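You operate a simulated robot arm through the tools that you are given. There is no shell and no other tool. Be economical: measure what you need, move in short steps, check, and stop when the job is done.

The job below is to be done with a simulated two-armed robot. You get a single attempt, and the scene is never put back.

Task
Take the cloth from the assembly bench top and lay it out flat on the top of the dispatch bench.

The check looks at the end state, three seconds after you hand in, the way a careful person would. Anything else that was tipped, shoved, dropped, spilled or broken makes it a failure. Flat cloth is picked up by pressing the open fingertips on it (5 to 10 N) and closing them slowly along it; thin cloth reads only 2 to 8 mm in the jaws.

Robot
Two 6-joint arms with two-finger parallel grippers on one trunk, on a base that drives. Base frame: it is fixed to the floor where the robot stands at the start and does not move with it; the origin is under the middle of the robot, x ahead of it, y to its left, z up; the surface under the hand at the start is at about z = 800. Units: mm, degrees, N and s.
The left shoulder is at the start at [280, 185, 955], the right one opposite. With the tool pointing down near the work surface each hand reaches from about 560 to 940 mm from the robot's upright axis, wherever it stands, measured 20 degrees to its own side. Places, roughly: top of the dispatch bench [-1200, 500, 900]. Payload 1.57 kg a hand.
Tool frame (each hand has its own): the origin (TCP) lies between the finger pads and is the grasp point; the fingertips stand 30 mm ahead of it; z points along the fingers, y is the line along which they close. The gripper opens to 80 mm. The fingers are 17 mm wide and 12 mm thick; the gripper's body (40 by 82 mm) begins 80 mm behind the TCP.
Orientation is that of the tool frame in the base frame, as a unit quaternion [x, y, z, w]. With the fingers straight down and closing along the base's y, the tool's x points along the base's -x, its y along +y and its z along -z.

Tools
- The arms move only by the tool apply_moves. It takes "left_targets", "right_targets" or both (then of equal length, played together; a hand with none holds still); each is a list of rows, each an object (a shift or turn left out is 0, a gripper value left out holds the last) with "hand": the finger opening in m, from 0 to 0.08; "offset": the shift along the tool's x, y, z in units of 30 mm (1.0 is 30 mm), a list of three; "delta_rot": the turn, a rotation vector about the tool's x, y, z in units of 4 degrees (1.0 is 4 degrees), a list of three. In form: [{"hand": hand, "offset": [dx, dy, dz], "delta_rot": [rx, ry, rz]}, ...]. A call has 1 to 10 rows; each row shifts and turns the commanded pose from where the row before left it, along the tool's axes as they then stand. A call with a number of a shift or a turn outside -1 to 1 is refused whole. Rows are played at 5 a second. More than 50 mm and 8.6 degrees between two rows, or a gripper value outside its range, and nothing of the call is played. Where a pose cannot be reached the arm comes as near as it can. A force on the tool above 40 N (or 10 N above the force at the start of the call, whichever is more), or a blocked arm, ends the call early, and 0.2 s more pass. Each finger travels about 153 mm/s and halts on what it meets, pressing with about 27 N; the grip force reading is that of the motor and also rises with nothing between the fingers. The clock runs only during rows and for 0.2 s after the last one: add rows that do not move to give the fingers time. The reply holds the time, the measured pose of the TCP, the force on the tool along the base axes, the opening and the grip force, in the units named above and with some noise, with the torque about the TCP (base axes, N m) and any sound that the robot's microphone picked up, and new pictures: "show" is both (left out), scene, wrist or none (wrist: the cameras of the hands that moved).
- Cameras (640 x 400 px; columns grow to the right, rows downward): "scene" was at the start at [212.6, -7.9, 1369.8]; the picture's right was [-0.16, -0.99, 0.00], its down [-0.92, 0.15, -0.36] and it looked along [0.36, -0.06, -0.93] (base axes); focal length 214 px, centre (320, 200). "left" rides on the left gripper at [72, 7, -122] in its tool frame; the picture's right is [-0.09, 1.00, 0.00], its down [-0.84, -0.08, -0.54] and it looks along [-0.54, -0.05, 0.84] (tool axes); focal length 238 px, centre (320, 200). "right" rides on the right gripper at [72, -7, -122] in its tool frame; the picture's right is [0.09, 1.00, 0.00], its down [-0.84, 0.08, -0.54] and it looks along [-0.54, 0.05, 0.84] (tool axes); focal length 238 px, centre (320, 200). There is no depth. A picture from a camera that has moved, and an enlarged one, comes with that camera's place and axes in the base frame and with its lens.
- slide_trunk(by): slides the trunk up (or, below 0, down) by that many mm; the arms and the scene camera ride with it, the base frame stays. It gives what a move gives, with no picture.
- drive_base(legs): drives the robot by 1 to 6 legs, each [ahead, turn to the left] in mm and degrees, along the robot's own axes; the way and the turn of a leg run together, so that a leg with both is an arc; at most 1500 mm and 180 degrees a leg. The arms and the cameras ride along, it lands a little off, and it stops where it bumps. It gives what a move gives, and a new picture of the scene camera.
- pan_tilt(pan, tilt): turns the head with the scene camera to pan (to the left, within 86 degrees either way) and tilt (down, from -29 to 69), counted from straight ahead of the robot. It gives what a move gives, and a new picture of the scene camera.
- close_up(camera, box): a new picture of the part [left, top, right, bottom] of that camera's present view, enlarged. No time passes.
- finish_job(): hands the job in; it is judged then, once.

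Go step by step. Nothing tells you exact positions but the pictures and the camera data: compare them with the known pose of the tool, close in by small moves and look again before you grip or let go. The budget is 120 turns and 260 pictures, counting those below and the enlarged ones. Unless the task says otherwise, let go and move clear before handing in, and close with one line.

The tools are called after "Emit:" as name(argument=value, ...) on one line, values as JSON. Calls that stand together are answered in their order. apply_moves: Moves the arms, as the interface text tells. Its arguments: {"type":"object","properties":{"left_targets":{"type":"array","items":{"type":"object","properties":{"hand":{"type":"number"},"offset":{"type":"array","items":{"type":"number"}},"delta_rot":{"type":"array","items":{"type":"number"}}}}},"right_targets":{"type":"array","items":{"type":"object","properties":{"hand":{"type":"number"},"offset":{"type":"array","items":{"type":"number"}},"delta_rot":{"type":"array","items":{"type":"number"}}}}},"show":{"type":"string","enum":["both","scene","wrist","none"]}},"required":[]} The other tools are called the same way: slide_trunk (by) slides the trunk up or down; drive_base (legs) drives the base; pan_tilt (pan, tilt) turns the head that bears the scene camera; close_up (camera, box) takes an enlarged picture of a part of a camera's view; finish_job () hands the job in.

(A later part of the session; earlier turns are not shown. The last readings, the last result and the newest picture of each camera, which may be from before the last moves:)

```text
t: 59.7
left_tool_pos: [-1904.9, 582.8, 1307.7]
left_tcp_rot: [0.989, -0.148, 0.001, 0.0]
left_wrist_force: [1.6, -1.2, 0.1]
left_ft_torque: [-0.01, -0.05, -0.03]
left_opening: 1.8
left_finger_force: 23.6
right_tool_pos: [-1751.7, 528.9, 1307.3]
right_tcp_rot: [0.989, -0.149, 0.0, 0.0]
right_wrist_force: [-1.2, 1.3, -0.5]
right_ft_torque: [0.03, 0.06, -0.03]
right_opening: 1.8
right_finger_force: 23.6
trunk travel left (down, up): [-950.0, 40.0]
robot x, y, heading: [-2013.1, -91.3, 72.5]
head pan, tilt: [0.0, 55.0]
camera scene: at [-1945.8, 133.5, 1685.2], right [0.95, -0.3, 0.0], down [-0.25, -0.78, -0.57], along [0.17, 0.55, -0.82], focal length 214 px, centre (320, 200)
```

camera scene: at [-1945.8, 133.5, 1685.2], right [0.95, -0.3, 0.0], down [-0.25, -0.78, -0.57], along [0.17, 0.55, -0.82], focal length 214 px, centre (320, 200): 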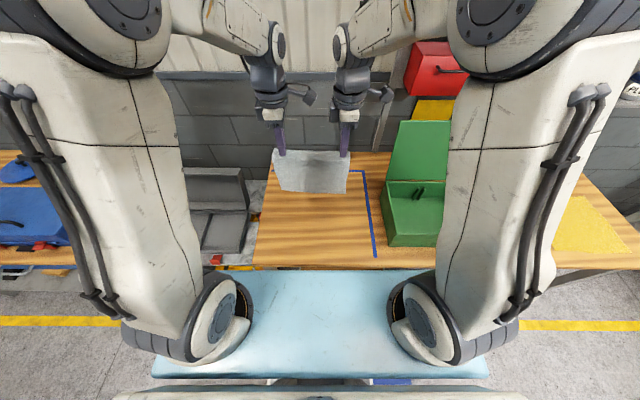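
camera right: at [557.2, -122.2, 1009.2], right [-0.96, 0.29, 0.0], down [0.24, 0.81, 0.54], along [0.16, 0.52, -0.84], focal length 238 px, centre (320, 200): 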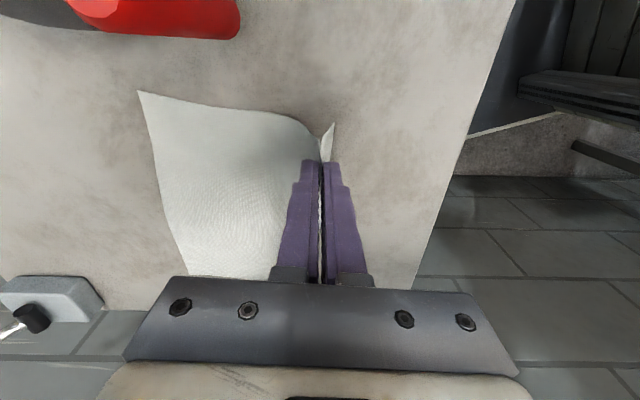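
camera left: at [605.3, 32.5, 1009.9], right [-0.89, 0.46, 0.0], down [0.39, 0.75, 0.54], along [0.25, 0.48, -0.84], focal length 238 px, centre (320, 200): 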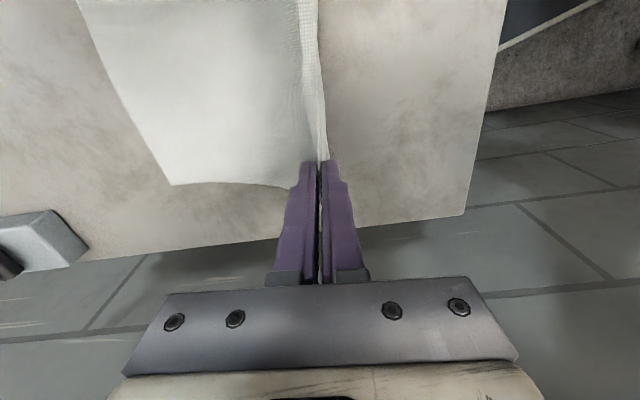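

The edge is square now. I'll reach forward 170 mm with both hands, then lower the trunk so the bottom edge comes close to the bench.

Emit:
apply_moves(left_targets=[{"offset": [0, -0.95, 0]}, {"offset": [0, -0.95, 0]}, {"offset": [0, -0.95, 0]}, {"offset": [0, -0.95, 0]}, {"offset": [0, -0.95, 0]}, {"offset": [0, -0.95, 0]}, {}], right_targets=[{"offset": [0, -0.95, 0]}, {"offset": [0, -0.95, 0]}, {"offset": [0, -0.95, 0]}, {"offset": [0, -0.95, 0]}, {"offset": [0, -0.95, 0]}, {"offset": [0, -0.95, 0]}, {}], show="none")

Emit:
slide_trunk(by=-150)

Emit:
pan_tilt(pan=0, tilt=45)

```text
t: 61.3
left_tool_pos: [-1853.3, 746.5, 1307.4]
left_tcp_rot: [0.989, -0.15, -0.001, 0.0]
left_wrist_force: [1.6, -0.3, 0.6]
left_ft_torque: [-0.02, -0.02, -0.02]
left_opening: 2.0
left_finger_force: 23.6
right_tool_pos: [-1700.9, 693.5, 1305.7]
right_tcp_rot: [0.989, -0.149, -0.001, 0.001]
right_wrist_force: [-1.4, 0.1, -0.4]
right_ft_torque: [-0.02, 0.04, -0.02]
right_opening: 2.0
right_finger_force: 23.8
trunk travel left (down, up): [-950.0, 40.0]
robot x, y, heading: [-2011.2, -86.9, 72.4]
head pan, tilt: [0.0, 55.0]
```

```text
t: 63.1
left_tool_pos: [-1852.2, 744.7, 1158.9]
left_tcp_rot: [0.989, -0.149, 0.0, 0.0]
left_wrist_force: [1.5, -0.5, -0.8]
left_ft_torque: [-0.01, -0.03, 0.0]
left_opening: 2.0
left_finger_force: 23.5
right_tool_pos: [-1701.0, 693.4, 1157.5]
right_tcp_rot: [0.989, -0.149, 0.001, 0.0]
right_wrist_force: [-0.9, -0.4, -0.3]
right_ft_torque: [0.01, 0.06, 0.01]
right_opening: 2.1
right_finger_force: 23.5
trunk travel left (down, up): [-800.0, 190.0]
robot x, y, heading: [-2015.0, -90.9, 72.3]
head pan, tilt: [0.0, 55.0]
```

```text
t: 63.8
left_tool_pos: [-1854.0, 745.9, 1160.1]
left_tcp_rot: [0.989, -0.149, -0.001, 0.0]
left_wrist_force: [1.5, -0.4, -0.2]
left_ft_torque: [-0.01, -0.03, -0.03]
left_opening: 2.0
left_finger_force: 23.8
right_tool_pos: [-1701.9, 693.2, 1155.6]
right_tcp_rot: [0.989, -0.149, 0.0, 0.0]
right_wrist_force: [-1.5, 1.0, -0.3]
right_ft_torque: [0.01, 0.03, -0.02]
right_opening: 2.1
right_finger_force: 23.5
trunk travel left (down, up): [-800.0, 190.0]
robot x, y, heading: [-2016.0, -92.0, 72.2]
head pan, tilt: [0.0, 45.0]
camera scene: at [-1943.1, 142.1, 1548.6], right [0.95, -0.3, 0.0], down [-0.22, -0.67, -0.71], along [0.22, 0.67, -0.71], focal length 214 px, centre (320, 200)
```

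scene: 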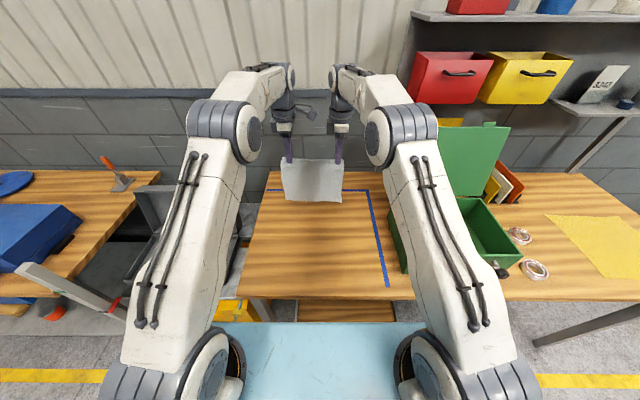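

The bottom edge hangs at about z 937, over the back of the zone. I'll lower until it just touches.

Emit:
apply_moves(left_targets=[{"offset": [0, 0, 0.75]}, {"offset": [0, 0, 0.75]}, {}], right_targets=[{"offset": [0, 0, 0.7]}, {"offset": [0, 0, 0.7]}, {}], show="both")

```text
t: 64.6
left_tool_pos: [-1853.6, 747.1, 1112.7]
left_tcp_rot: [0.989, -0.149, 0.001, 0.0]
left_wrist_force: [2.3, -0.1, -0.1]
left_ft_torque: [0.0, -0.04, -0.02]
left_opening: 2.0
left_finger_force: 23.2
right_tool_pos: [-1700.1, 692.5, 1113.6]
right_tcp_rot: [0.989, -0.149, -0.001, 0.0]
right_wrist_force: [-2.4, 1.2, -1.0]
right_ft_torque: [0.03, 0.02, 0.0]
right_opening: 2.1
right_finger_force: 23.4
trunk travel left (down, up): [-800.0, 190.0]
robot x, y, heading: [-2014.5, -89.3, 72.2]
head pan, tilt: [0.0, 45.0]
camera scene: at [-1943.0, 142.3, 1548.6], right [0.95, -0.3, 0.0], down [-0.22, -0.67, -0.71], along [0.22, 0.67, -0.71], focal length 214 px, centre (320, 200)
camera right: at [-1629.0, 677.8, 1235.3], right [-0.2, -0.98, 0.0], down [-0.82, 0.17, 0.54], along [-0.53, 0.11, -0.84], focal length 238 px, centre (320, 200)
camera left: at [-1786.1, 718.9, 1234.6], right [-0.38, -0.92, 0.0], down [-0.78, 0.32, 0.54], along [-0.5, 0.21, -0.84], focal length 238 px, centre (320, 200)
```

scene: 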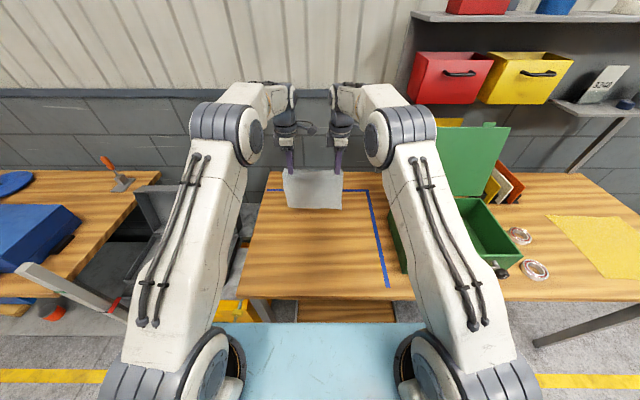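
right: 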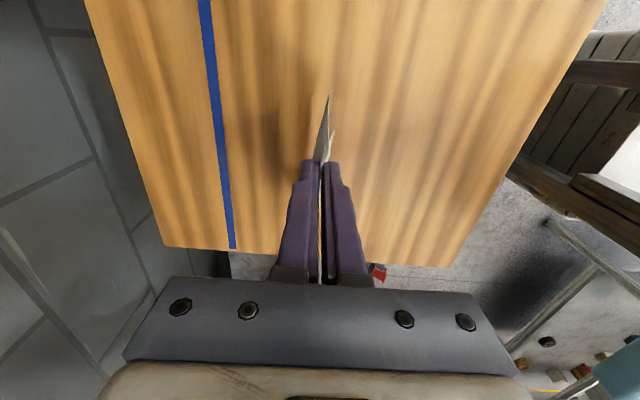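
left: 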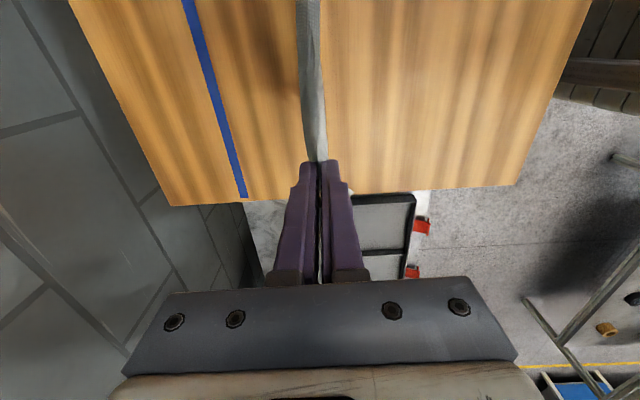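

The bottom edge is at bench level. Now I'll lay the cloth by moving both hands back toward the robot and down along an arc.

Emit:
apply_moves(left_targets=[{"offset": [0, 0.83, 0.27]}, {"offset": [0, 0.83, 0.33]}, {"offset": [0, 0.83, 0.33]}, {"offset": [0, 0.77, 0.43]}, {"offset": [0, 0.67, 0.47]}, {"offset": [0, 0.6, 0.53]}], right_targets=[{"offset": [0, 0.83, 0.27]}, {"offset": [0, 0.83, 0.33]}, {"offset": [0, 0.83, 0.33]}, {"offset": [0, 0.77, 0.43]}, {"offset": [0, 0.67, 0.47]}, {"offset": [0, 0.6, 0.53]}], show="both")

```text
t: 66.0
left_tool_pos: [-1893.8, 617.0, 1042.2]
left_tcp_rot: [0.989, -0.15, 0.0, 0.0]
left_wrist_force: [1.4, -0.2, 0.3]
left_ft_torque: [-0.05, -0.04, 0.01]
left_opening: 1.7
left_finger_force: 23.8
right_tool_pos: [-1741.8, 564.1, 1044.2]
right_tcp_rot: [0.989, -0.149, 0.001, 0.0]
right_wrist_force: [-2.3, 0.2, -0.4]
right_ft_torque: [0.03, 0.03, -0.03]
right_opening: 1.8
right_finger_force: 23.4
trunk travel left (down, up): [-800.0, 190.0]
robot x, y, heading: [-2016.6, -89.4, 72.5]
head pan, tilt: [0.0, 45.0]
camera scene: at [-1943.1, 142.1, 1548.6], right [0.95, -0.3, 0.0], down [-0.22, -0.67, -0.71], along [0.22, 0.67, -0.71], focal length 214 px, centre (320, 200)
camera right: at [-1669.5, 548.4, 1165.3], right [-0.2, -0.98, 0.0], down [-0.82, 0.17, 0.54], along [-0.53, 0.11, -0.84], focal length 238 px, centre (320, 200)
camera left: at [-1826.6, 589.1, 1164.6], right [-0.38, -0.92, 0.0], down [-0.78, 0.32, 0.54], along [-0.5, 0.21, -0.84], focal length 238 px, centre (320, 200)
```

scene: 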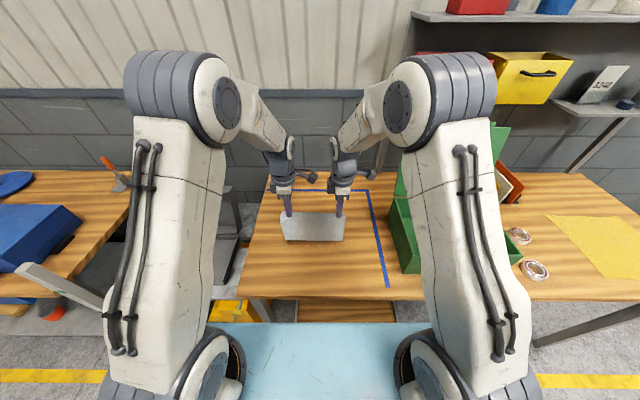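
right: 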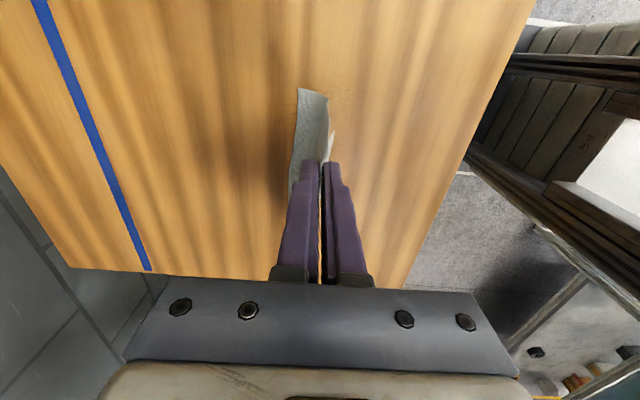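
left: 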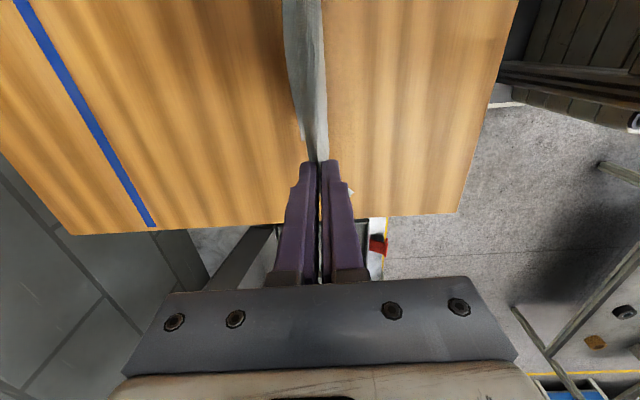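

The cloth seems to have slid along with the hands rather than staying put, so I'll look closer.

Emit:
close_up(camera="scene", box=[250, 170, 378, 250])

Emit:
close_up(camera="right", box=[240, 70, 400, 170])

```text
5.00 times, centred on (314, 210) of scene
camera zoom: at [-1943.1, 142.1, 1548.6], right [0.95, -0.3, 0.0], down [-0.22, -0.67, -0.71], along [0.22, 0.67, -0.71], focal length 1072 px, centre (350, 150)
```

zoom: 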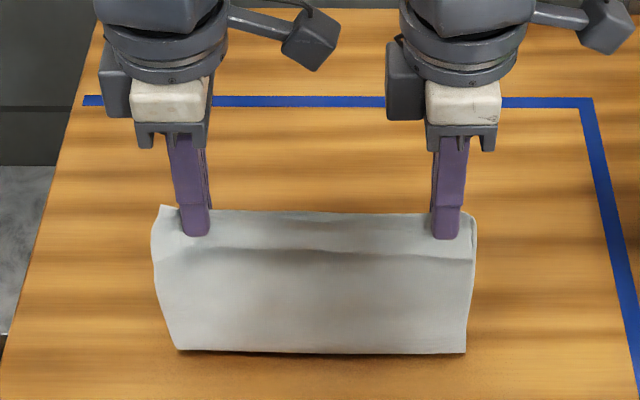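

```text
4.00 times, centred on (320, 120) of right
camera zoom: at [-1669.5, 548.4, 1165.3], right [-0.2, -0.98, 0.0], down [-0.82, 0.17, 0.54], along [-0.53, 0.11, -0.84], focal length 953 px, centre (320, 520)
```

zoom: 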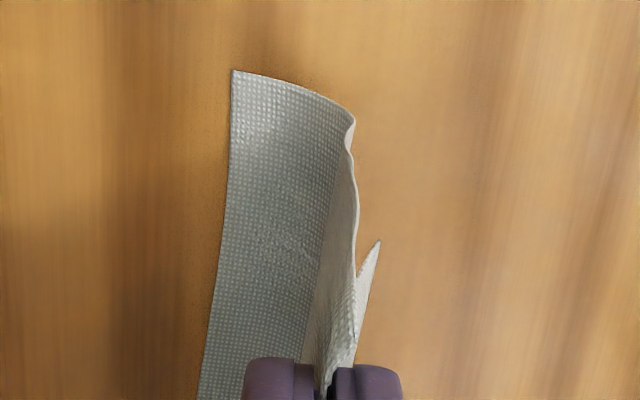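

It's working: the lower part already lies forward on the bench and the rest hangs from the hands. I'll keep going with equal backward and downward motion.

Emit:
apply_moves(left_targets=[{"offset": [0, 0.6, 0]}, {"offset": [0, 0.7, 0.65]}, {"offset": [0, 0.7, 0.65]}, {"offset": [0, 0.7, 0.65]}], right_targets=[{"offset": [0, 0.6, 0]}, {"offset": [0, 0.7, 0.67]}, {"offset": [0, 0.7, 0.67]}, {"offset": [0, 0.7, 0.67]}], show="both")

Emit:
close_up(camera="scene", box=[230, 170, 390, 270])

```text
t: 67.0
left_tool_pos: [-1916.9, 538.6, 983.2]
left_tcp_rot: [0.989, -0.149, -0.001, 0.0]
left_wrist_force: [1.6, -0.7, -0.1]
left_ft_torque: [-0.02, -0.02, -0.04]
left_opening: 1.7
left_finger_force: 24.0
right_tool_pos: [-1762.7, 487.2, 983.4]
right_tcp_rot: [0.989, -0.149, 0.001, -0.001]
right_wrist_force: [-1.2, 0.9, 0.5]
right_ft_torque: [-0.01, 0.03, 0.02]
right_opening: 2.1
right_finger_force: 23.4
trunk travel left (down, up): [-800.0, 190.0]
robot x, y, heading: [-2013.1, -86.9, 72.4]
head pan, tilt: [0.0, 45.0]
camera scene: at [-1943.0, 142.2, 1548.6], right [0.95, -0.3, 0.0], down [-0.22, -0.67, -0.71], along [0.22, 0.67, -0.71], focal length 214 px, centre (320, 200)
camera right: at [-1692.1, 471.7, 1105.4], right [-0.21, -0.98, 0.0], down [-0.82, 0.17, 0.54], along [-0.53, 0.11, -0.84], focal length 238 px, centre (320, 200)
camera left: at [-1849.8, 510.6, 1106.0], right [-0.38, -0.92, 0.0], down [-0.78, 0.32, 0.54], along [-0.5, 0.21, -0.84], focal length 238 px, centre (320, 200)
```

scene: 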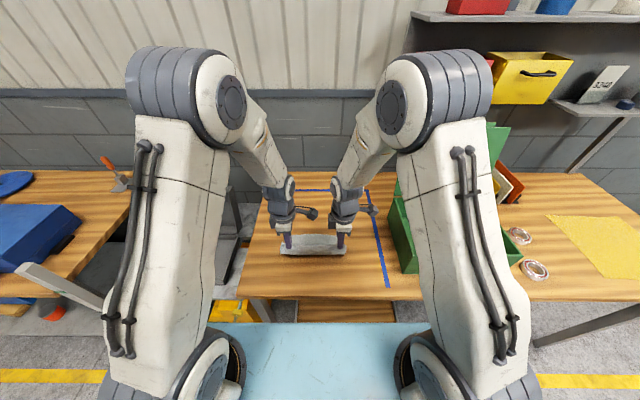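
right: 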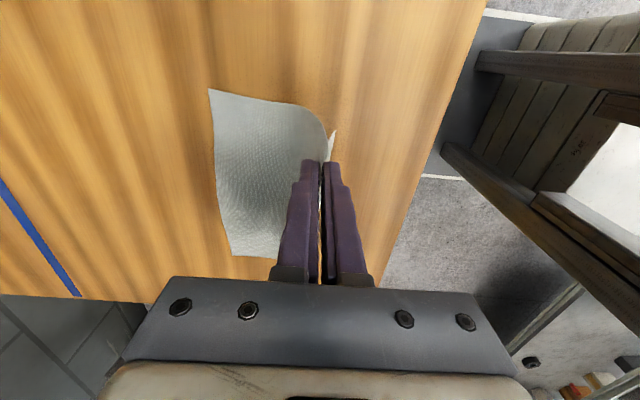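
left: 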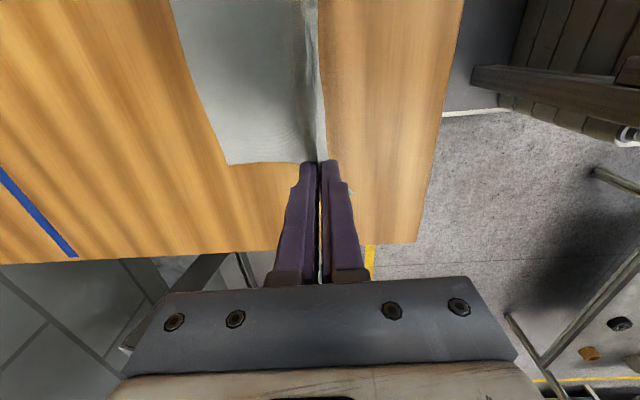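

```text
4.00 times, centred on (310, 220) of scene
camera zoom: at [-1943.0, 142.2, 1548.6], right [0.95, -0.3, 0.0], down [-0.22, -0.67, -0.71], along [0.22, 0.67, -0.71], focal length 858 px, centre (360, 120)
```

zoom: 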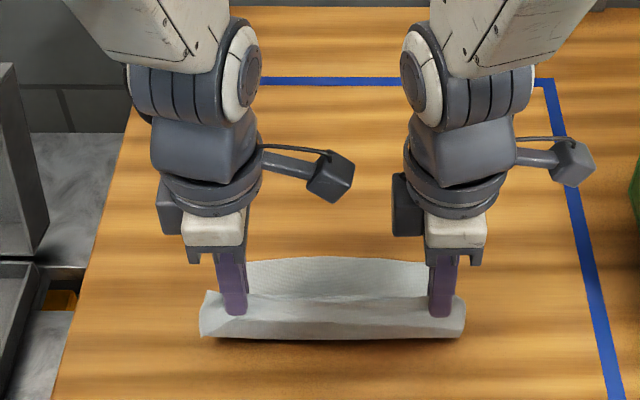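

The cloth is laying well but has slid too far toward the robot, so its near edge would end right at the bench edge. I'll lift it clear again and restart further forward.

Emit:
apply_moves(left_targets=[{"offset": [0, 0, -0.95]}, {"offset": [0, 0, -0.95]}, {"offset": [0, -0.2, -0.95]}, {"offset": [0, -0.4, -0.95]}, {"offset": [0, -0.6, -0.95]}, {"offset": [0, -0.6, -0.95]}, {}], right_targets=[{"offset": [0, 0, -0.95]}, {"offset": [0, 0, -0.95]}, {"offset": [0, -0.2, -0.95]}, {"offset": [0, -0.4, -0.95]}, {"offset": [0, -0.6, -0.95]}, {"offset": [0, -0.6, -0.95]}, {}], show="none")

Emit:
apply_moves(left_targets=[{"offset": [0, -0.95, 0]}, {"offset": [0, -0.95, 0]}, {"offset": [0, -0.95, 0]}, {"offset": [0, -0.95, 0]}, {"offset": [0, -0.95, 0]}, {"offset": [0, -0.95, 0]}, {"offset": [0, -0.95, 0]}, {}, {}], right_targets=[{"offset": [0, -0.95, 0]}, {"offset": [0, -0.95, 0]}, {"offset": [0, -0.95, 0]}, {"offset": [0, -0.95, 0]}, {"offset": [0, -0.95, 0]}, {"offset": [0, -0.95, 0]}, {"offset": [0, -0.95, 0]}, {}, {}], show="both")

```text
t: 68.6
left_tool_pos: [-1900.3, 589.6, 1152.7]
left_tcp_rot: [0.989, -0.148, 0.0, 0.001]
left_wrist_force: [0.5, 0.1, -0.1]
left_ft_torque: [0.0, 0.03, -0.01]
left_opening: 1.9
left_finger_force: 23.5
right_tool_pos: [-1749.6, 540.4, 1155.1]
right_tcp_rot: [0.989, -0.149, 0.0, 0.0]
right_wrist_force: [0.3, 0.3, 0.1]
right_ft_torque: [-0.05, -0.01, 0.01]
right_opening: 2.2
right_finger_force: 23.7
trunk travel left (down, up): [-800.0, 190.0]
robot x, y, heading: [-2012.8, -88.7, 72.3]
head pan, tilt: [0.0, 45.0]
```

```text
t: 70.6
left_tool_pos: [-1846.8, 773.5, 1152.0]
left_tcp_rot: [0.989, -0.149, 0.0, 0.001]
left_wrist_force: [3.2, -0.1, -0.2]
left_ft_torque: [-0.05, -0.07, -0.04]
left_opening: 2.2
left_finger_force: 23.8
left hand out of reach, approached as far as the arm can: row 7
right_tool_pos: [-1694.1, 717.9, 1154.8]
right_tcp_rot: [0.989, -0.149, 0.0, 0.0]
right_wrist_force: [-2.5, 0.7, -0.6]
right_ft_torque: [0.03, 0.07, -0.02]
right_opening: 1.7
right_finger_force: 24.0
right hand out of reach, approached as far as the arm can: row 7
trunk travel left (down, up): [-800.0, 190.0]
robot x, y, heading: [-2014.5, -88.8, 72.2]
head pan, tilt: [0.0, 45.0]
camera scene: at [-1943.0, 142.3, 1548.6], right [0.95, -0.3, 0.0], down [-0.22, -0.67, -0.71], along [0.22, 0.67, -0.71], focal length 214 px, centre (320, 200)
camera right: at [-1622.9, 702.1, 1276.1], right [-0.2, -0.98, 0.0], down [-0.82, 0.17, 0.54], along [-0.53, 0.11, -0.84], focal length 238 px, centre (320, 200)
camera left: at [-1779.9, 745.5, 1275.0], right [-0.38, -0.92, 0.0], down [-0.78, 0.32, 0.54], along [-0.5, 0.21, -0.84], focal length 238 px, centre (320, 200)
```

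scene: 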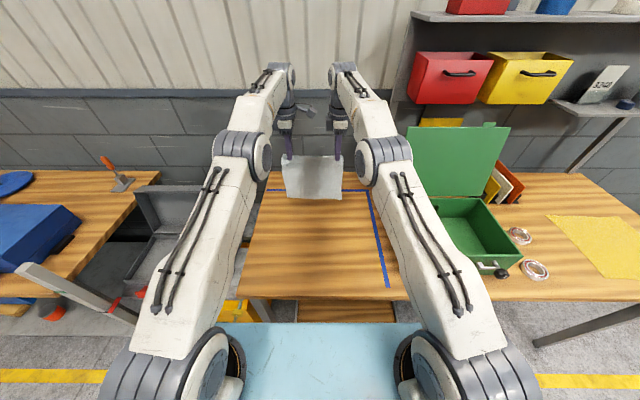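
right: 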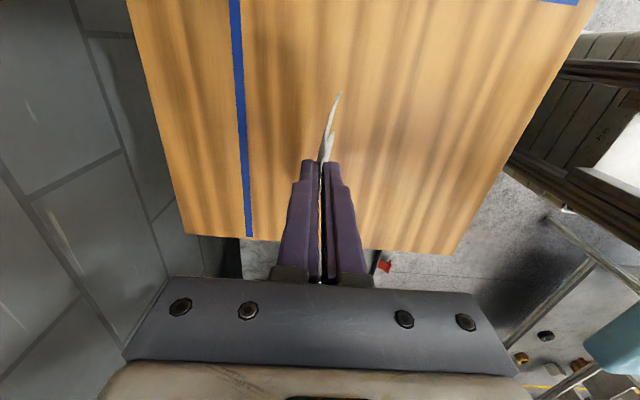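
left: 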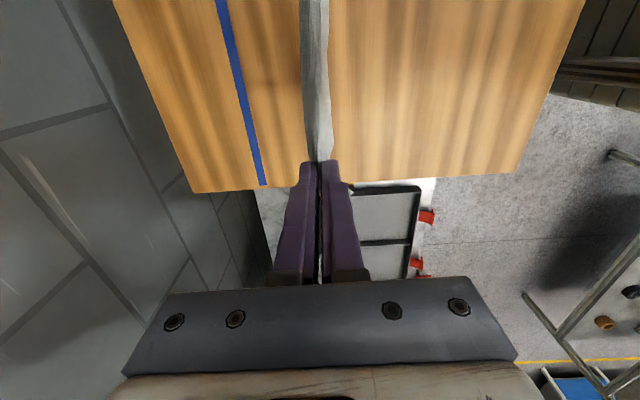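

Full reach is about 870 mm ahead, which is enough. I'll lower to contact again and lay with equal back and down steps, which slides less.

Emit:
apply_moves(left_targets=[{"offset": [0, 0.4, 0.6]}, {"offset": [0, 0.1, 0.63]}, {}, {"offset": [0, 0.9, 0.35]}, {"offset": [0, 0.75, 0.6]}, {"offset": [0, 0.75, 0.65]}, {"offset": [0, 0.75, 0.65]}, {"offset": [0, 0.75, 0.65]}], right_targets=[{"offset": [0, 0.4, 0.63]}, {"offset": [0, 0.1, 0.66]}, {}, {"offset": [0, 0.9, 0.35]}, {"offset": [0, 0.75, 0.6]}, {"offset": [0, 0.75, 0.65]}, {"offset": [0, 0.75, 0.65]}, {"offset": [0, 0.75, 0.65]}], show="both")

Emit:
close_up(camera="scene", box=[230, 160, 390, 260])

```text
t: 72.4
left_tool_pos: [-1885.5, 649.9, 1030.7]
left_tcp_rot: [0.989, -0.148, 0.0, 0.0]
left_wrist_force: [5.3, -1.2, -0.4]
left_ft_torque: [-0.09, -0.12, 0.0]
left_opening: 2.0
left_finger_force: 23.5
right_tool_pos: [-1729.8, 592.3, 1029.1]
right_tcp_rot: [0.989, -0.148, -0.001, -0.001]
right_wrist_force: [-5.4, 1.6, 0.3]
right_ft_torque: [0.06, 0.14, -0.01]
right_opening: 2.1
right_finger_force: 23.5
trunk travel left (down, up): [-800.0, 190.0]
robot x, y, heading: [-2015.8, -89.8, 72.4]
head pan, tilt: [0.0, 45.0]
camera scene: at [-1943.1, 142.2, 1548.7], right [0.95, -0.3, 0.0], down [-0.22, -0.67, -0.71], along [0.22, 0.67, -0.71], focal length 214 px, centre (320, 200)
camera right: at [-1659.6, 577.0, 1150.9], right [-0.2, -0.98, 0.0], down [-0.82, 0.17, 0.54], along [-0.53, 0.11, -0.84], focal length 238 px, centre (320, 200)
camera left: at [-1818.7, 620.7, 1153.0], right [-0.38, -0.92, 0.0], down [-0.78, 0.32, 0.54], along [-0.5, 0.21, -0.84], focal length 238 px, centre (320, 200)
```

scene: 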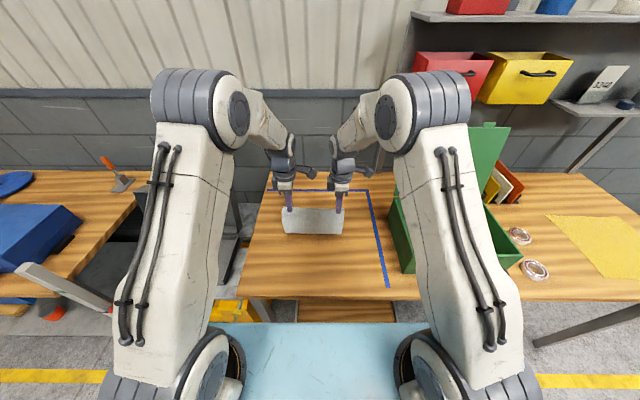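
right: 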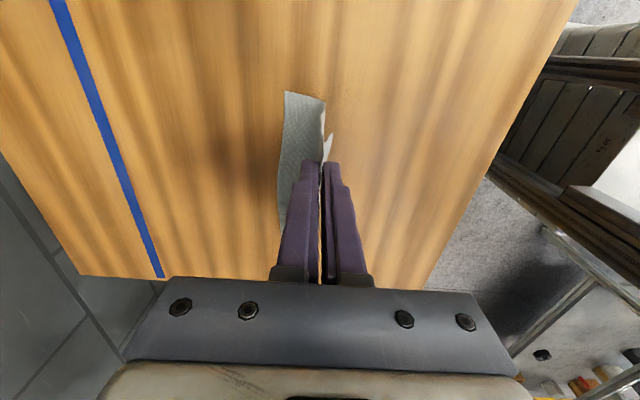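
left: 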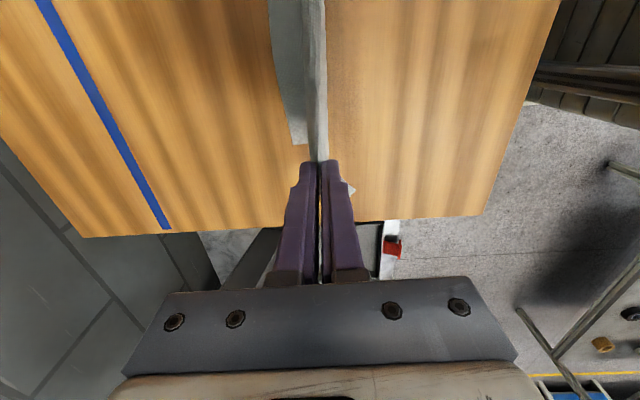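

```text
4.00 times, centred on (310, 210) of scene
camera zoom: at [-1943.1, 142.2, 1548.7], right [0.95, -0.3, 0.0], down [-0.22, -0.67, -0.71], along [0.22, 0.67, -0.71], focal length 858 px, centre (360, 160)
```

zoom: 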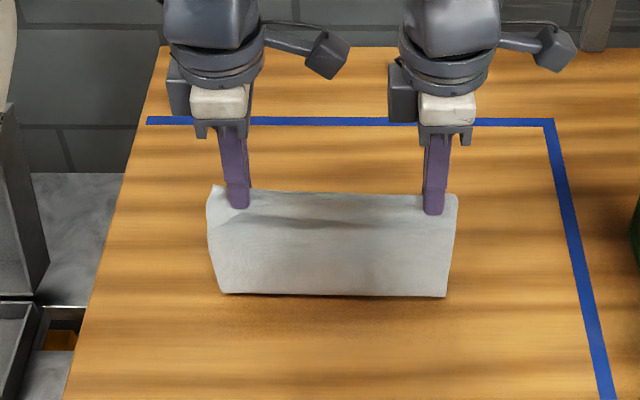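

The far edge now lies near 774 mm ahead, so the near edge should end about 50 mm inside the bench edge. I'll ease the sideways tension a little and carry on.

Emit:
apply_moves(left_targets=[{"offset": [0.1, 0.75, 0]}, {"offset": [0, 0.85, 0.72]}, {"offset": [0, 0.85, 0.72]}, {"offset": [0, 0.85, 0.72]}, {"offset": [0, 0.85, 0.65]}], right_targets=[{"offset": [-0.05, 0.75, 0]}, {"offset": [0, 0.85, 0.7]}, {"offset": [0, 0.85, 0.7]}, {"offset": [0, 0.85, 0.7]}, {"offset": [0, 0.85, 0.65]}], show="both")

Emit:
close_up(camera="scene", box=[230, 190, 390, 290])

```text
t: 73.6
left_tool_pos: [-1918.6, 529.4, 944.6]
left_tcp_rot: [0.989, -0.149, 0.0, 0.001]
left_wrist_force: [1.0, -0.8, 0.2]
left_ft_torque: [0.01, -0.02, 0.01]
left_opening: 2.1
left_finger_force: 23.5
right_tool_pos: [-1769.7, 472.0, 945.8]
right_tcp_rot: [0.989, -0.15, 0.001, 0.0]
right_wrist_force: [0.0, 0.7, 0.0]
right_ft_torque: [0.02, 0.04, -0.02]
right_opening: 1.9
right_finger_force: 23.6
trunk travel left (down, up): [-800.0, 190.0]
robot x, y, heading: [-2012.7, -90.5, 72.4]
head pan, tilt: [0.0, 45.0]
camera scene: at [-1943.0, 142.2, 1548.7], right [0.95, -0.3, 0.0], down [-0.22, -0.67, -0.71], along [0.22, 0.67, -0.71], focal length 214 px, centre (320, 200)
camera right: at [-1698.0, 457.1, 1067.4], right [-0.2, -0.98, 0.0], down [-0.82, 0.17, 0.54], along [-0.53, 0.11, -0.84], focal length 238 px, centre (320, 200)
camera left: at [-1852.2, 501.2, 1067.6], right [-0.38, -0.92, 0.0], down [-0.78, 0.32, 0.54], along [-0.5, 0.21, -0.84], focal length 238 px, centre (320, 200)
```

scene: 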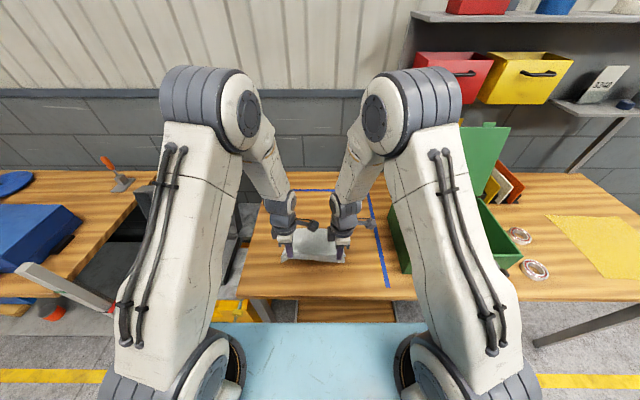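
right: 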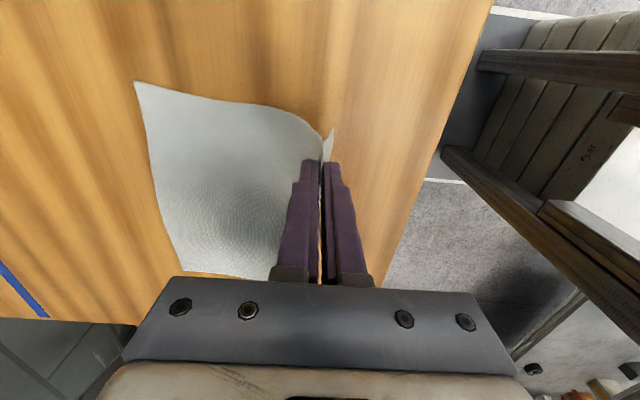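
left: 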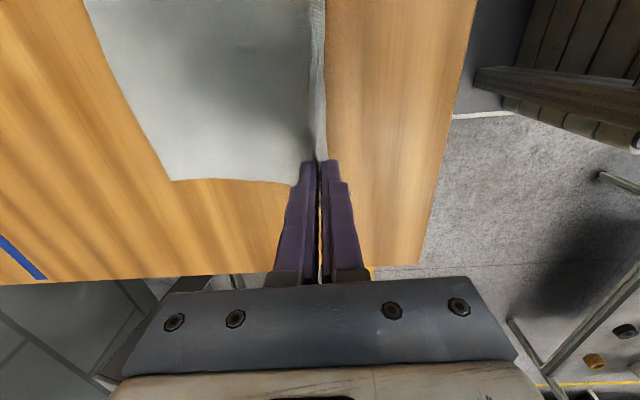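

```text
4.00 times, centred on (310, 240) of scene
camera zoom: at [-1943.0, 142.2, 1548.7], right [0.95, -0.3, 0.0], down [-0.22, -0.67, -0.71], along [0.22, 0.67, -0.71], focal length 858 px, centre (360, 40)
```

zoom: 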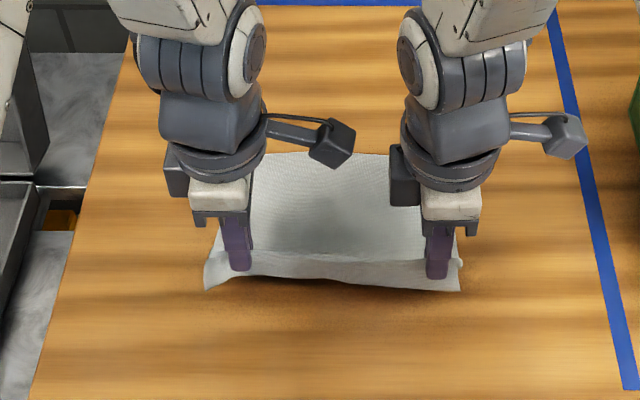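

It's nearly flat, with some slack left by the hands. I'll pull back gently while coming down almost to the surface.

Emit:
apply_moves(left_targets=[{"offset": [0, 0.5, 0.1]}, {"offset": [0, 0.5, 0.1]}, {"offset": [0, 0.3, 0.1]}, {}], right_targets=[{"offset": [0, 0.5, 0.1]}, {"offset": [0, 0.5, 0.13]}, {"offset": [0, 0.3, 0.13]}, {}], show="both")

Emit:
close_up(camera="scene", box=[230, 190, 390, 290])

```text
t: 74.6
left_tool_pos: [-1930.3, 489.3, 935.4]
left_tcp_rot: [0.989, -0.149, 0.0, 0.0]
left_wrist_force: [0.4, -0.3, -0.6]
left_ft_torque: [0.02, 0.0, 0.0]
left_opening: 1.8
left_finger_force: 23.7
right_tool_pos: [-1781.4, 435.2, 935.0]
right_tcp_rot: [0.989, -0.149, 0.001, 0.0]
right_wrist_force: [0.3, 0.4, 0.5]
right_ft_torque: [0.02, -0.03, 0.01]
right_opening: 2.0
right_finger_force: 23.6
trunk travel left (down, up): [-800.0, 190.0]
robot x, y, heading: [-2014.9, -84.3, 72.1]
head pan, tilt: [0.0, 45.0]
camera scene: at [-1943.1, 142.1, 1548.6], right [0.95, -0.3, 0.0], down [-0.22, -0.67, -0.71], along [0.22, 0.67, -0.71], focal length 214 px, centre (320, 200)
camera right: at [-1709.9, 420.5, 1057.0], right [-0.21, -0.98, 0.0], down [-0.82, 0.17, 0.54], along [-0.53, 0.11, -0.84], focal length 238 px, centre (320, 200)
camera left: at [-1863.1, 461.7, 1057.9], right [-0.38, -0.92, 0.0], down [-0.78, 0.32, 0.54], along [-0.5, 0.21, -0.84], focal length 238 px, centre (320, 200)
```

scene: 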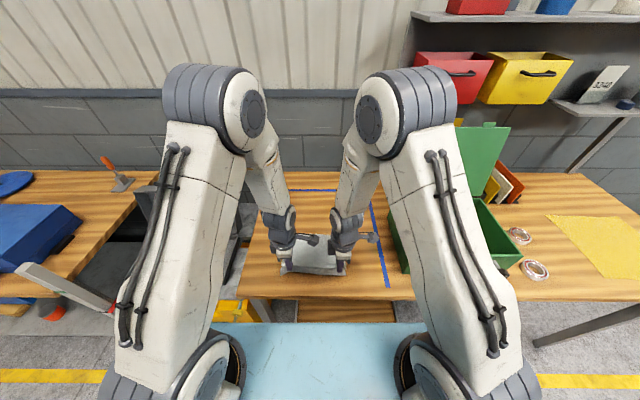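
right: 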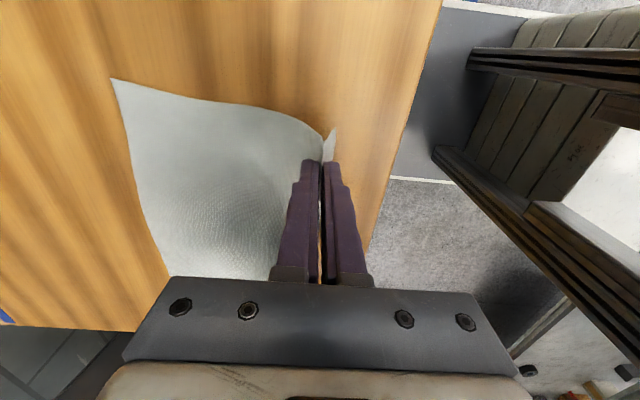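
left: 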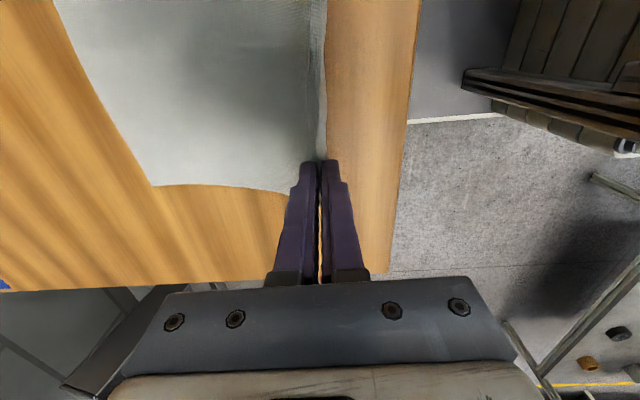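

```text
4.00 times, centred on (310, 240) of scene
camera zoom: at [-1943.1, 142.1, 1548.6], right [0.95, -0.3, 0.0], down [-0.22, -0.67, -0.71], along [0.22, 0.67, -0.71], focal length 858 px, centre (360, 40)
```

zoom: 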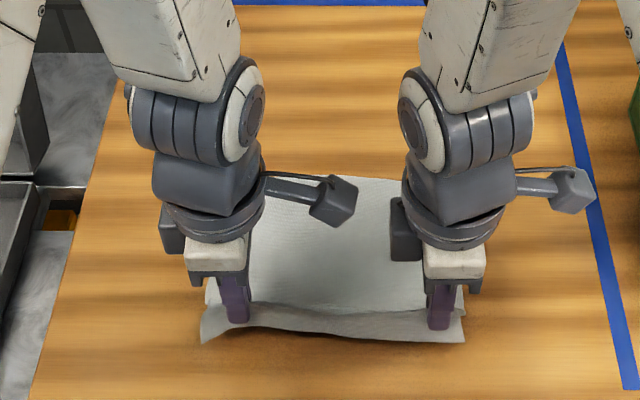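

The cloth lies flat apart from the pinched folds. I'll go down to light contact and open slowly, the reverse of the pickup, so the folds spread out.

Emit:
apply_moves(left_targets=[{"offset": [0, 0, 0.08]}, {"offset": [0, 0, 0.04]}, {}], right_targets=[{"offset": [0, 0, 0.08]}, {"offset": [0, 0, 0.04]}, {}], show="none")

```text
t: 75.4
left_tool_pos: [-1928.7, 489.8, 932.1]
left_tcp_rot: [0.989, -0.149, 0.0, 0.0]
left_wrist_force: [-0.4, -0.3, -0.1]
left_ft_torque: [-0.01, -0.01, -0.05]
left_opening: 2.0
left_finger_force: 23.1
right_tool_pos: [-1780.7, 436.3, 932.2]
right_tcp_rot: [0.989, -0.149, 0.0, 0.0]
right_wrist_force: [0.8, 0.0, 0.4]
right_ft_torque: [0.02, 0.0, 0.0]
right_opening: 2.0
right_finger_force: 24.3
trunk travel left (down, up): [-800.0, 190.0]
robot x, y, heading: [-2014.0, -91.8, 72.2]
head pan, tilt: [0.0, 45.0]
```

Emit:
apply_moves(left_targets=[{"offset": [0, 0, 0.04]}, {"hand": 0.004}, {"hand": 0.008}, {"hand": 0.012}, {"hand": 0.016}, {"hand": 0.02}, {"hand": 0.024}, {"hand": 0.028}, {"hand": 0.032}, {"hand": 0.036}], right_targets=[{"offset": [0, 0, 0.04]}, {"hand": 0.004}, {"hand": 0.008}, {"hand": 0.012}, {"hand": 0.016}, {"hand": 0.02}, {"hand": 0.024}, {"hand": 0.028}, {"hand": 0.032}, {"hand": 0.036}], show="wrist")

```text
t: 77.6
left_tool_pos: [-1929.3, 490.5, 931.1]
left_tcp_rot: [0.989, -0.149, 0.0, -0.001]
left_wrist_force: [-0.5, 0.4, 0.1]
left_ft_torque: [0.01, 0.01, 0.02]
left_opening: 36.0
left_finger_force: 0.0
right_tool_pos: [-1782.0, 437.4, 930.5]
right_tcp_rot: [0.989, -0.149, 0.0, 0.0]
right_wrist_force: [0.4, -0.1, 0.5]
right_ft_torque: [0.01, -0.01, 0.0]
right_opening: 35.7
right_finger_force: 0.0
trunk travel left (down, up): [-800.0, 190.0]
robot x, y, heading: [-2013.9, -88.9, 72.4]
head pan, tilt: [0.0, 45.0]
camera right: at [-1710.4, 420.9, 1051.9], right [-0.2, -0.98, 0.0], down [-0.82, 0.17, 0.54], along [-0.53, 0.11, -0.84], focal length 238 px, centre (320, 200)
camera left: at [-1863.0, 462.1, 1053.5], right [-0.38, -0.92, 0.0], down [-0.78, 0.32, 0.54], along [-0.5, 0.21, -0.84], focal length 238 px, centre (320, 200)
```

right: 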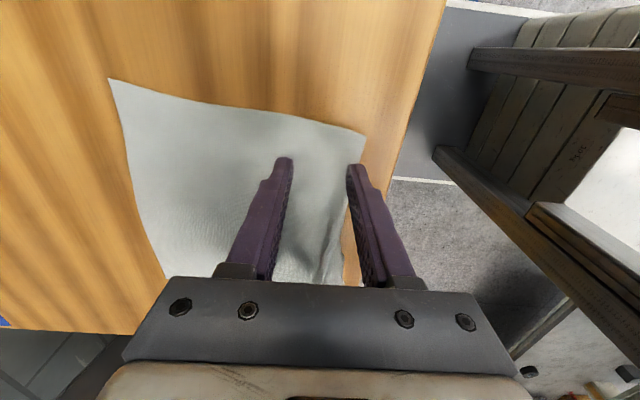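
left: 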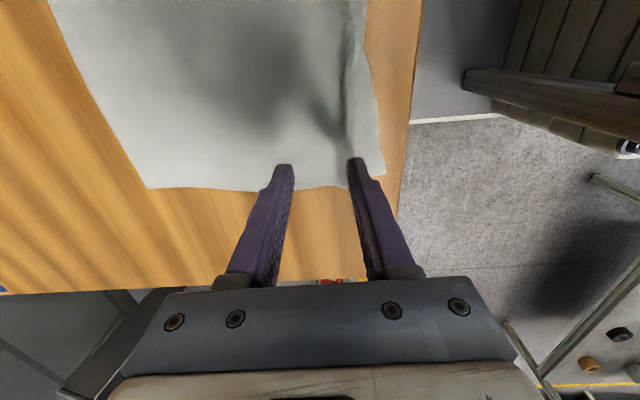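

The folds opened out well. I'll lift both hands straight up and inspect the cloth.

Emit:
apply_moves(left_targets=[{"offset": [0, 0, -0.5]}, {"offset": [0, 0, -1]}, {"offset": [0, 0, -1]}, {"offset": [0, 0, -1]}, {"offset": [0, 0, -1]}, {}], right_targets=[{"offset": [0, 0, -0.5]}, {"offset": [0, 0, -1]}, {"offset": [0, 0, -1]}, {"offset": [0, 0, -1]}, {"offset": [0, 0, -1]}, {}], show="both")

Emit:
close_up(camera="scene", box=[230, 200, 390, 300])

Emit:
close_up(camera="right", box=[160, 50, 480, 250])

```text
t: 79.0
left_tool_pos: [-1929.5, 488.4, 1065.4]
left_tcp_rot: [0.989, -0.148, 0.0, 0.0]
left_wrist_force: [-1.5, -0.3, 0.5]
left_ft_torque: [-0.02, -0.01, 0.02]
left_opening: 35.9
left_finger_force: 0.0
right_tool_pos: [-1782.0, 435.3, 1064.8]
right_tcp_rot: [0.989, -0.148, 0.0, 0.001]
right_wrist_force: [0.8, 0.4, 0.3]
right_ft_torque: [-0.01, 0.0, 0.0]
right_opening: 35.8
right_finger_force: 0.0
trunk travel left (down, up): [-800.0, 190.0]
robot x, y, heading: [-2011.9, -88.6, 72.4]
head pan, tilt: [0.0, 45.0]
camera scene: at [-1943.2, 141.7, 1548.7], right [0.95, -0.3, 0.0], down [-0.22, -0.67, -0.71], along [0.22, 0.67, -0.71], focal length 214 px, centre (320, 200)
camera right: at [-1711.1, 419.8, 1186.8], right [-0.2, -0.98, 0.0], down [-0.82, 0.17, 0.54], along [-0.53, 0.11, -0.84], focal length 238 px, centre (320, 200)
camera left: at [-1862.6, 462.1, 1188.9], right [-0.38, -0.92, 0.0], down [-0.78, 0.32, 0.54], along [-0.5, 0.21, -0.84], focal length 238 px, centre (320, 200)
```

scene: 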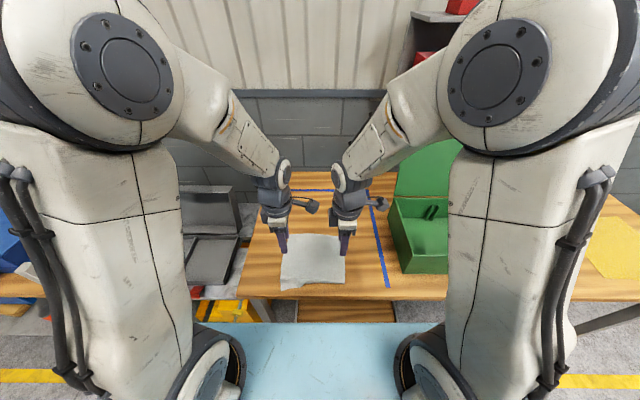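
right: 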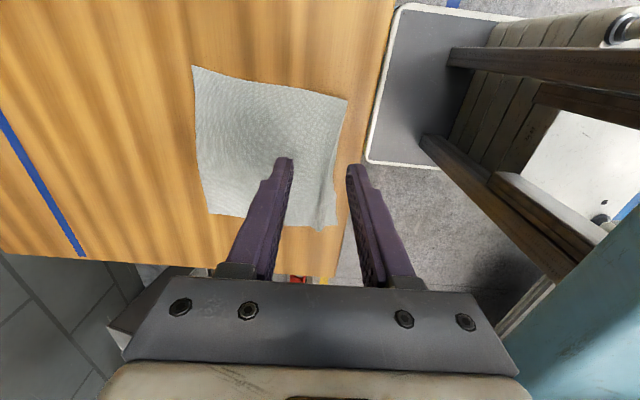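
left: 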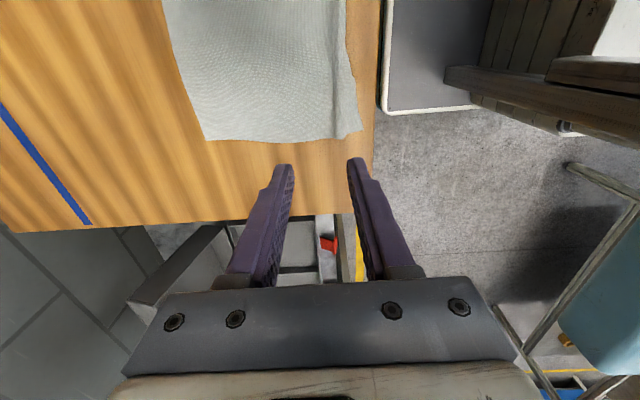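

```text
4.00 times, centred on (310, 250) of scene
camera zoom: at [-1943.2, 141.7, 1548.7], right [0.95, -0.3, 0.0], down [-0.22, -0.67, -0.71], along [0.22, 0.67, -0.71], focal length 858 px, centre (360, 0)
```

zoom: 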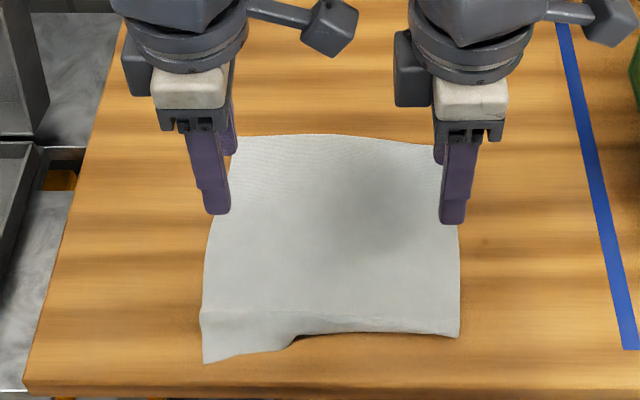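

```text
2.00 times, centred on (320, 150) of right
camera zoom: at [-1711.1, 419.8, 1186.8], right [-0.2, -0.98, 0.0], down [-0.82, 0.17, 0.54], along [-0.53, 0.11, -0.84], focal length 477 px, centre (320, 300)
```

zoom: 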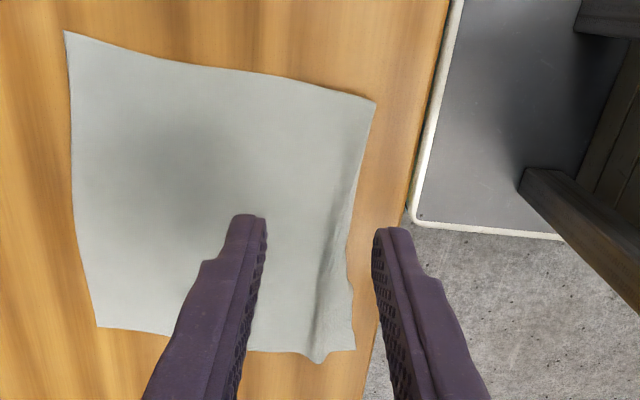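

The cloth is mostly flat, but the near edge looks rippled or tucked. I'll move the hands aside to see it properly.

Emit:
apply_moves(left_targets=[{"offset": [-1, 0, -1]}, {"offset": [-1, 0, -1]}, {"offset": [-1, 0, 0]}, {"offset": [-1, 0, 0]}, {}], right_targets=[{"offset": [0.5, 0.6, -1]}, {"offset": [0.5, 0.6, -1]}, {"offset": [0.5, 0, 0]}, {"offset": [0.5, 0, 0]}, {}], show="none")

Emit:
pan_tilt(pan=0, tilt=60)

Emit:
close_up(camera="scene", box=[240, 140, 400, 240])

Emit:
close_up(camera="right", box=[160, 50, 480, 250])

```text
t: 80.2
left_tool_pos: [-2044.4, 524.1, 1125.1]
left_tcp_rot: [0.989, -0.148, 0.0, -0.001]
left_wrist_force: [-0.2, -0.8, 0.1]
left_ft_torque: [0.0, -0.01, 0.0]
left_opening: 35.9
left_finger_force: 0.1
right_tool_pos: [-1734.8, 385.4, 1124.0]
right_tcp_rot: [0.989, -0.15, 0.0, 0.0]
right_wrist_force: [-0.4, 0.0, 0.7]
right_ft_torque: [0.0, 0.0, 0.03]
right_opening: 36.2
right_finger_force: 0.1
trunk travel left (down, up): [-800.0, 190.0]
robot x, y, heading: [-2017.6, -89.0, 72.1]
head pan, tilt: [0.0, 45.0]
```

```text
t: 81.0
left_tool_pos: [-2044.8, 524.9, 1125.5]
left_tcp_rot: [0.989, -0.15, 0.0, -0.001]
left_wrist_force: [-0.2, -0.1, 0.3]
left_ft_torque: [-0.01, 0.0, 0.0]
left_opening: 35.7
left_finger_force: 0.0
right_tool_pos: [-1734.6, 383.5, 1124.9]
right_tcp_rot: [0.989, -0.149, 0.0, 0.001]
right_wrist_force: [-0.7, -1.0, -0.2]
right_ft_torque: [0.0, -0.01, -0.03]
right_opening: 36.1
right_finger_force: 0.0
trunk travel left (down, up): [-800.0, 190.0]
robot x, y, heading: [-2014.0, -88.1, 72.5]
head pan, tilt: [0.0, 60.0]
camera scene: at [-1947.5, 128.1, 1529.2], right [0.95, -0.3, 0.0], down [-0.26, -0.82, -0.5], along [0.15, 0.48, -0.87], focal length 214 px, centre (320, 200)
```

scene: 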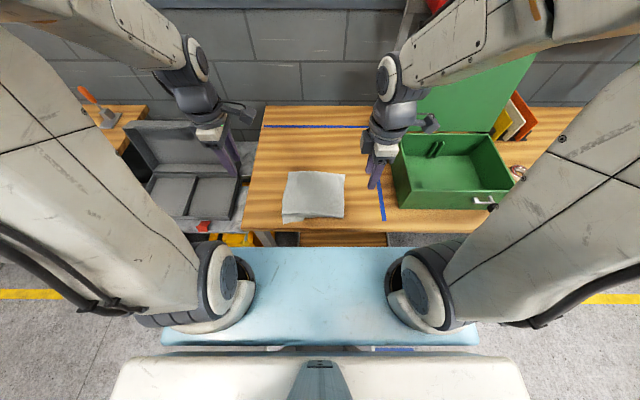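

```text
4.00 times, centred on (320, 190) of scene
camera zoom: at [-1947.5, 128.1, 1529.2], right [0.95, -0.3, 0.0], down [-0.26, -0.82, -0.5], along [0.15, 0.48, -0.87], focal length 858 px, centre (320, 240)
```

zoom: 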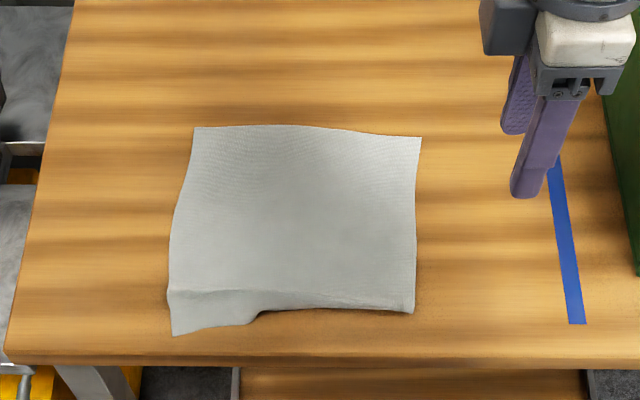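

```text
2.00 times, centred on (320, 150) of right
camera zoom: at [-1663.4, 368.7, 1246.0], right [-0.2, -0.98, 0.0], down [-0.82, 0.17, 0.54], along [-0.53, 0.11, -0.84], focal length 477 px, centre (320, 300)
```

zoom: 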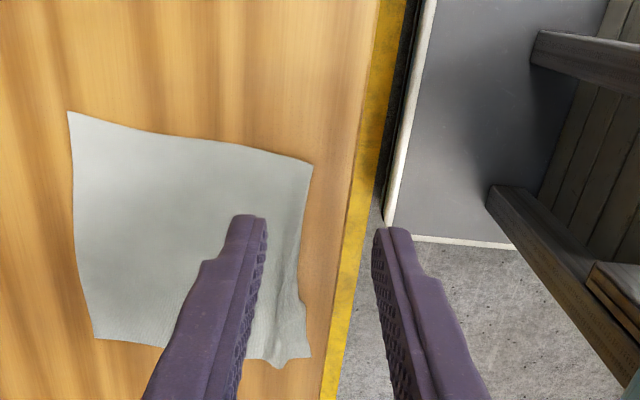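

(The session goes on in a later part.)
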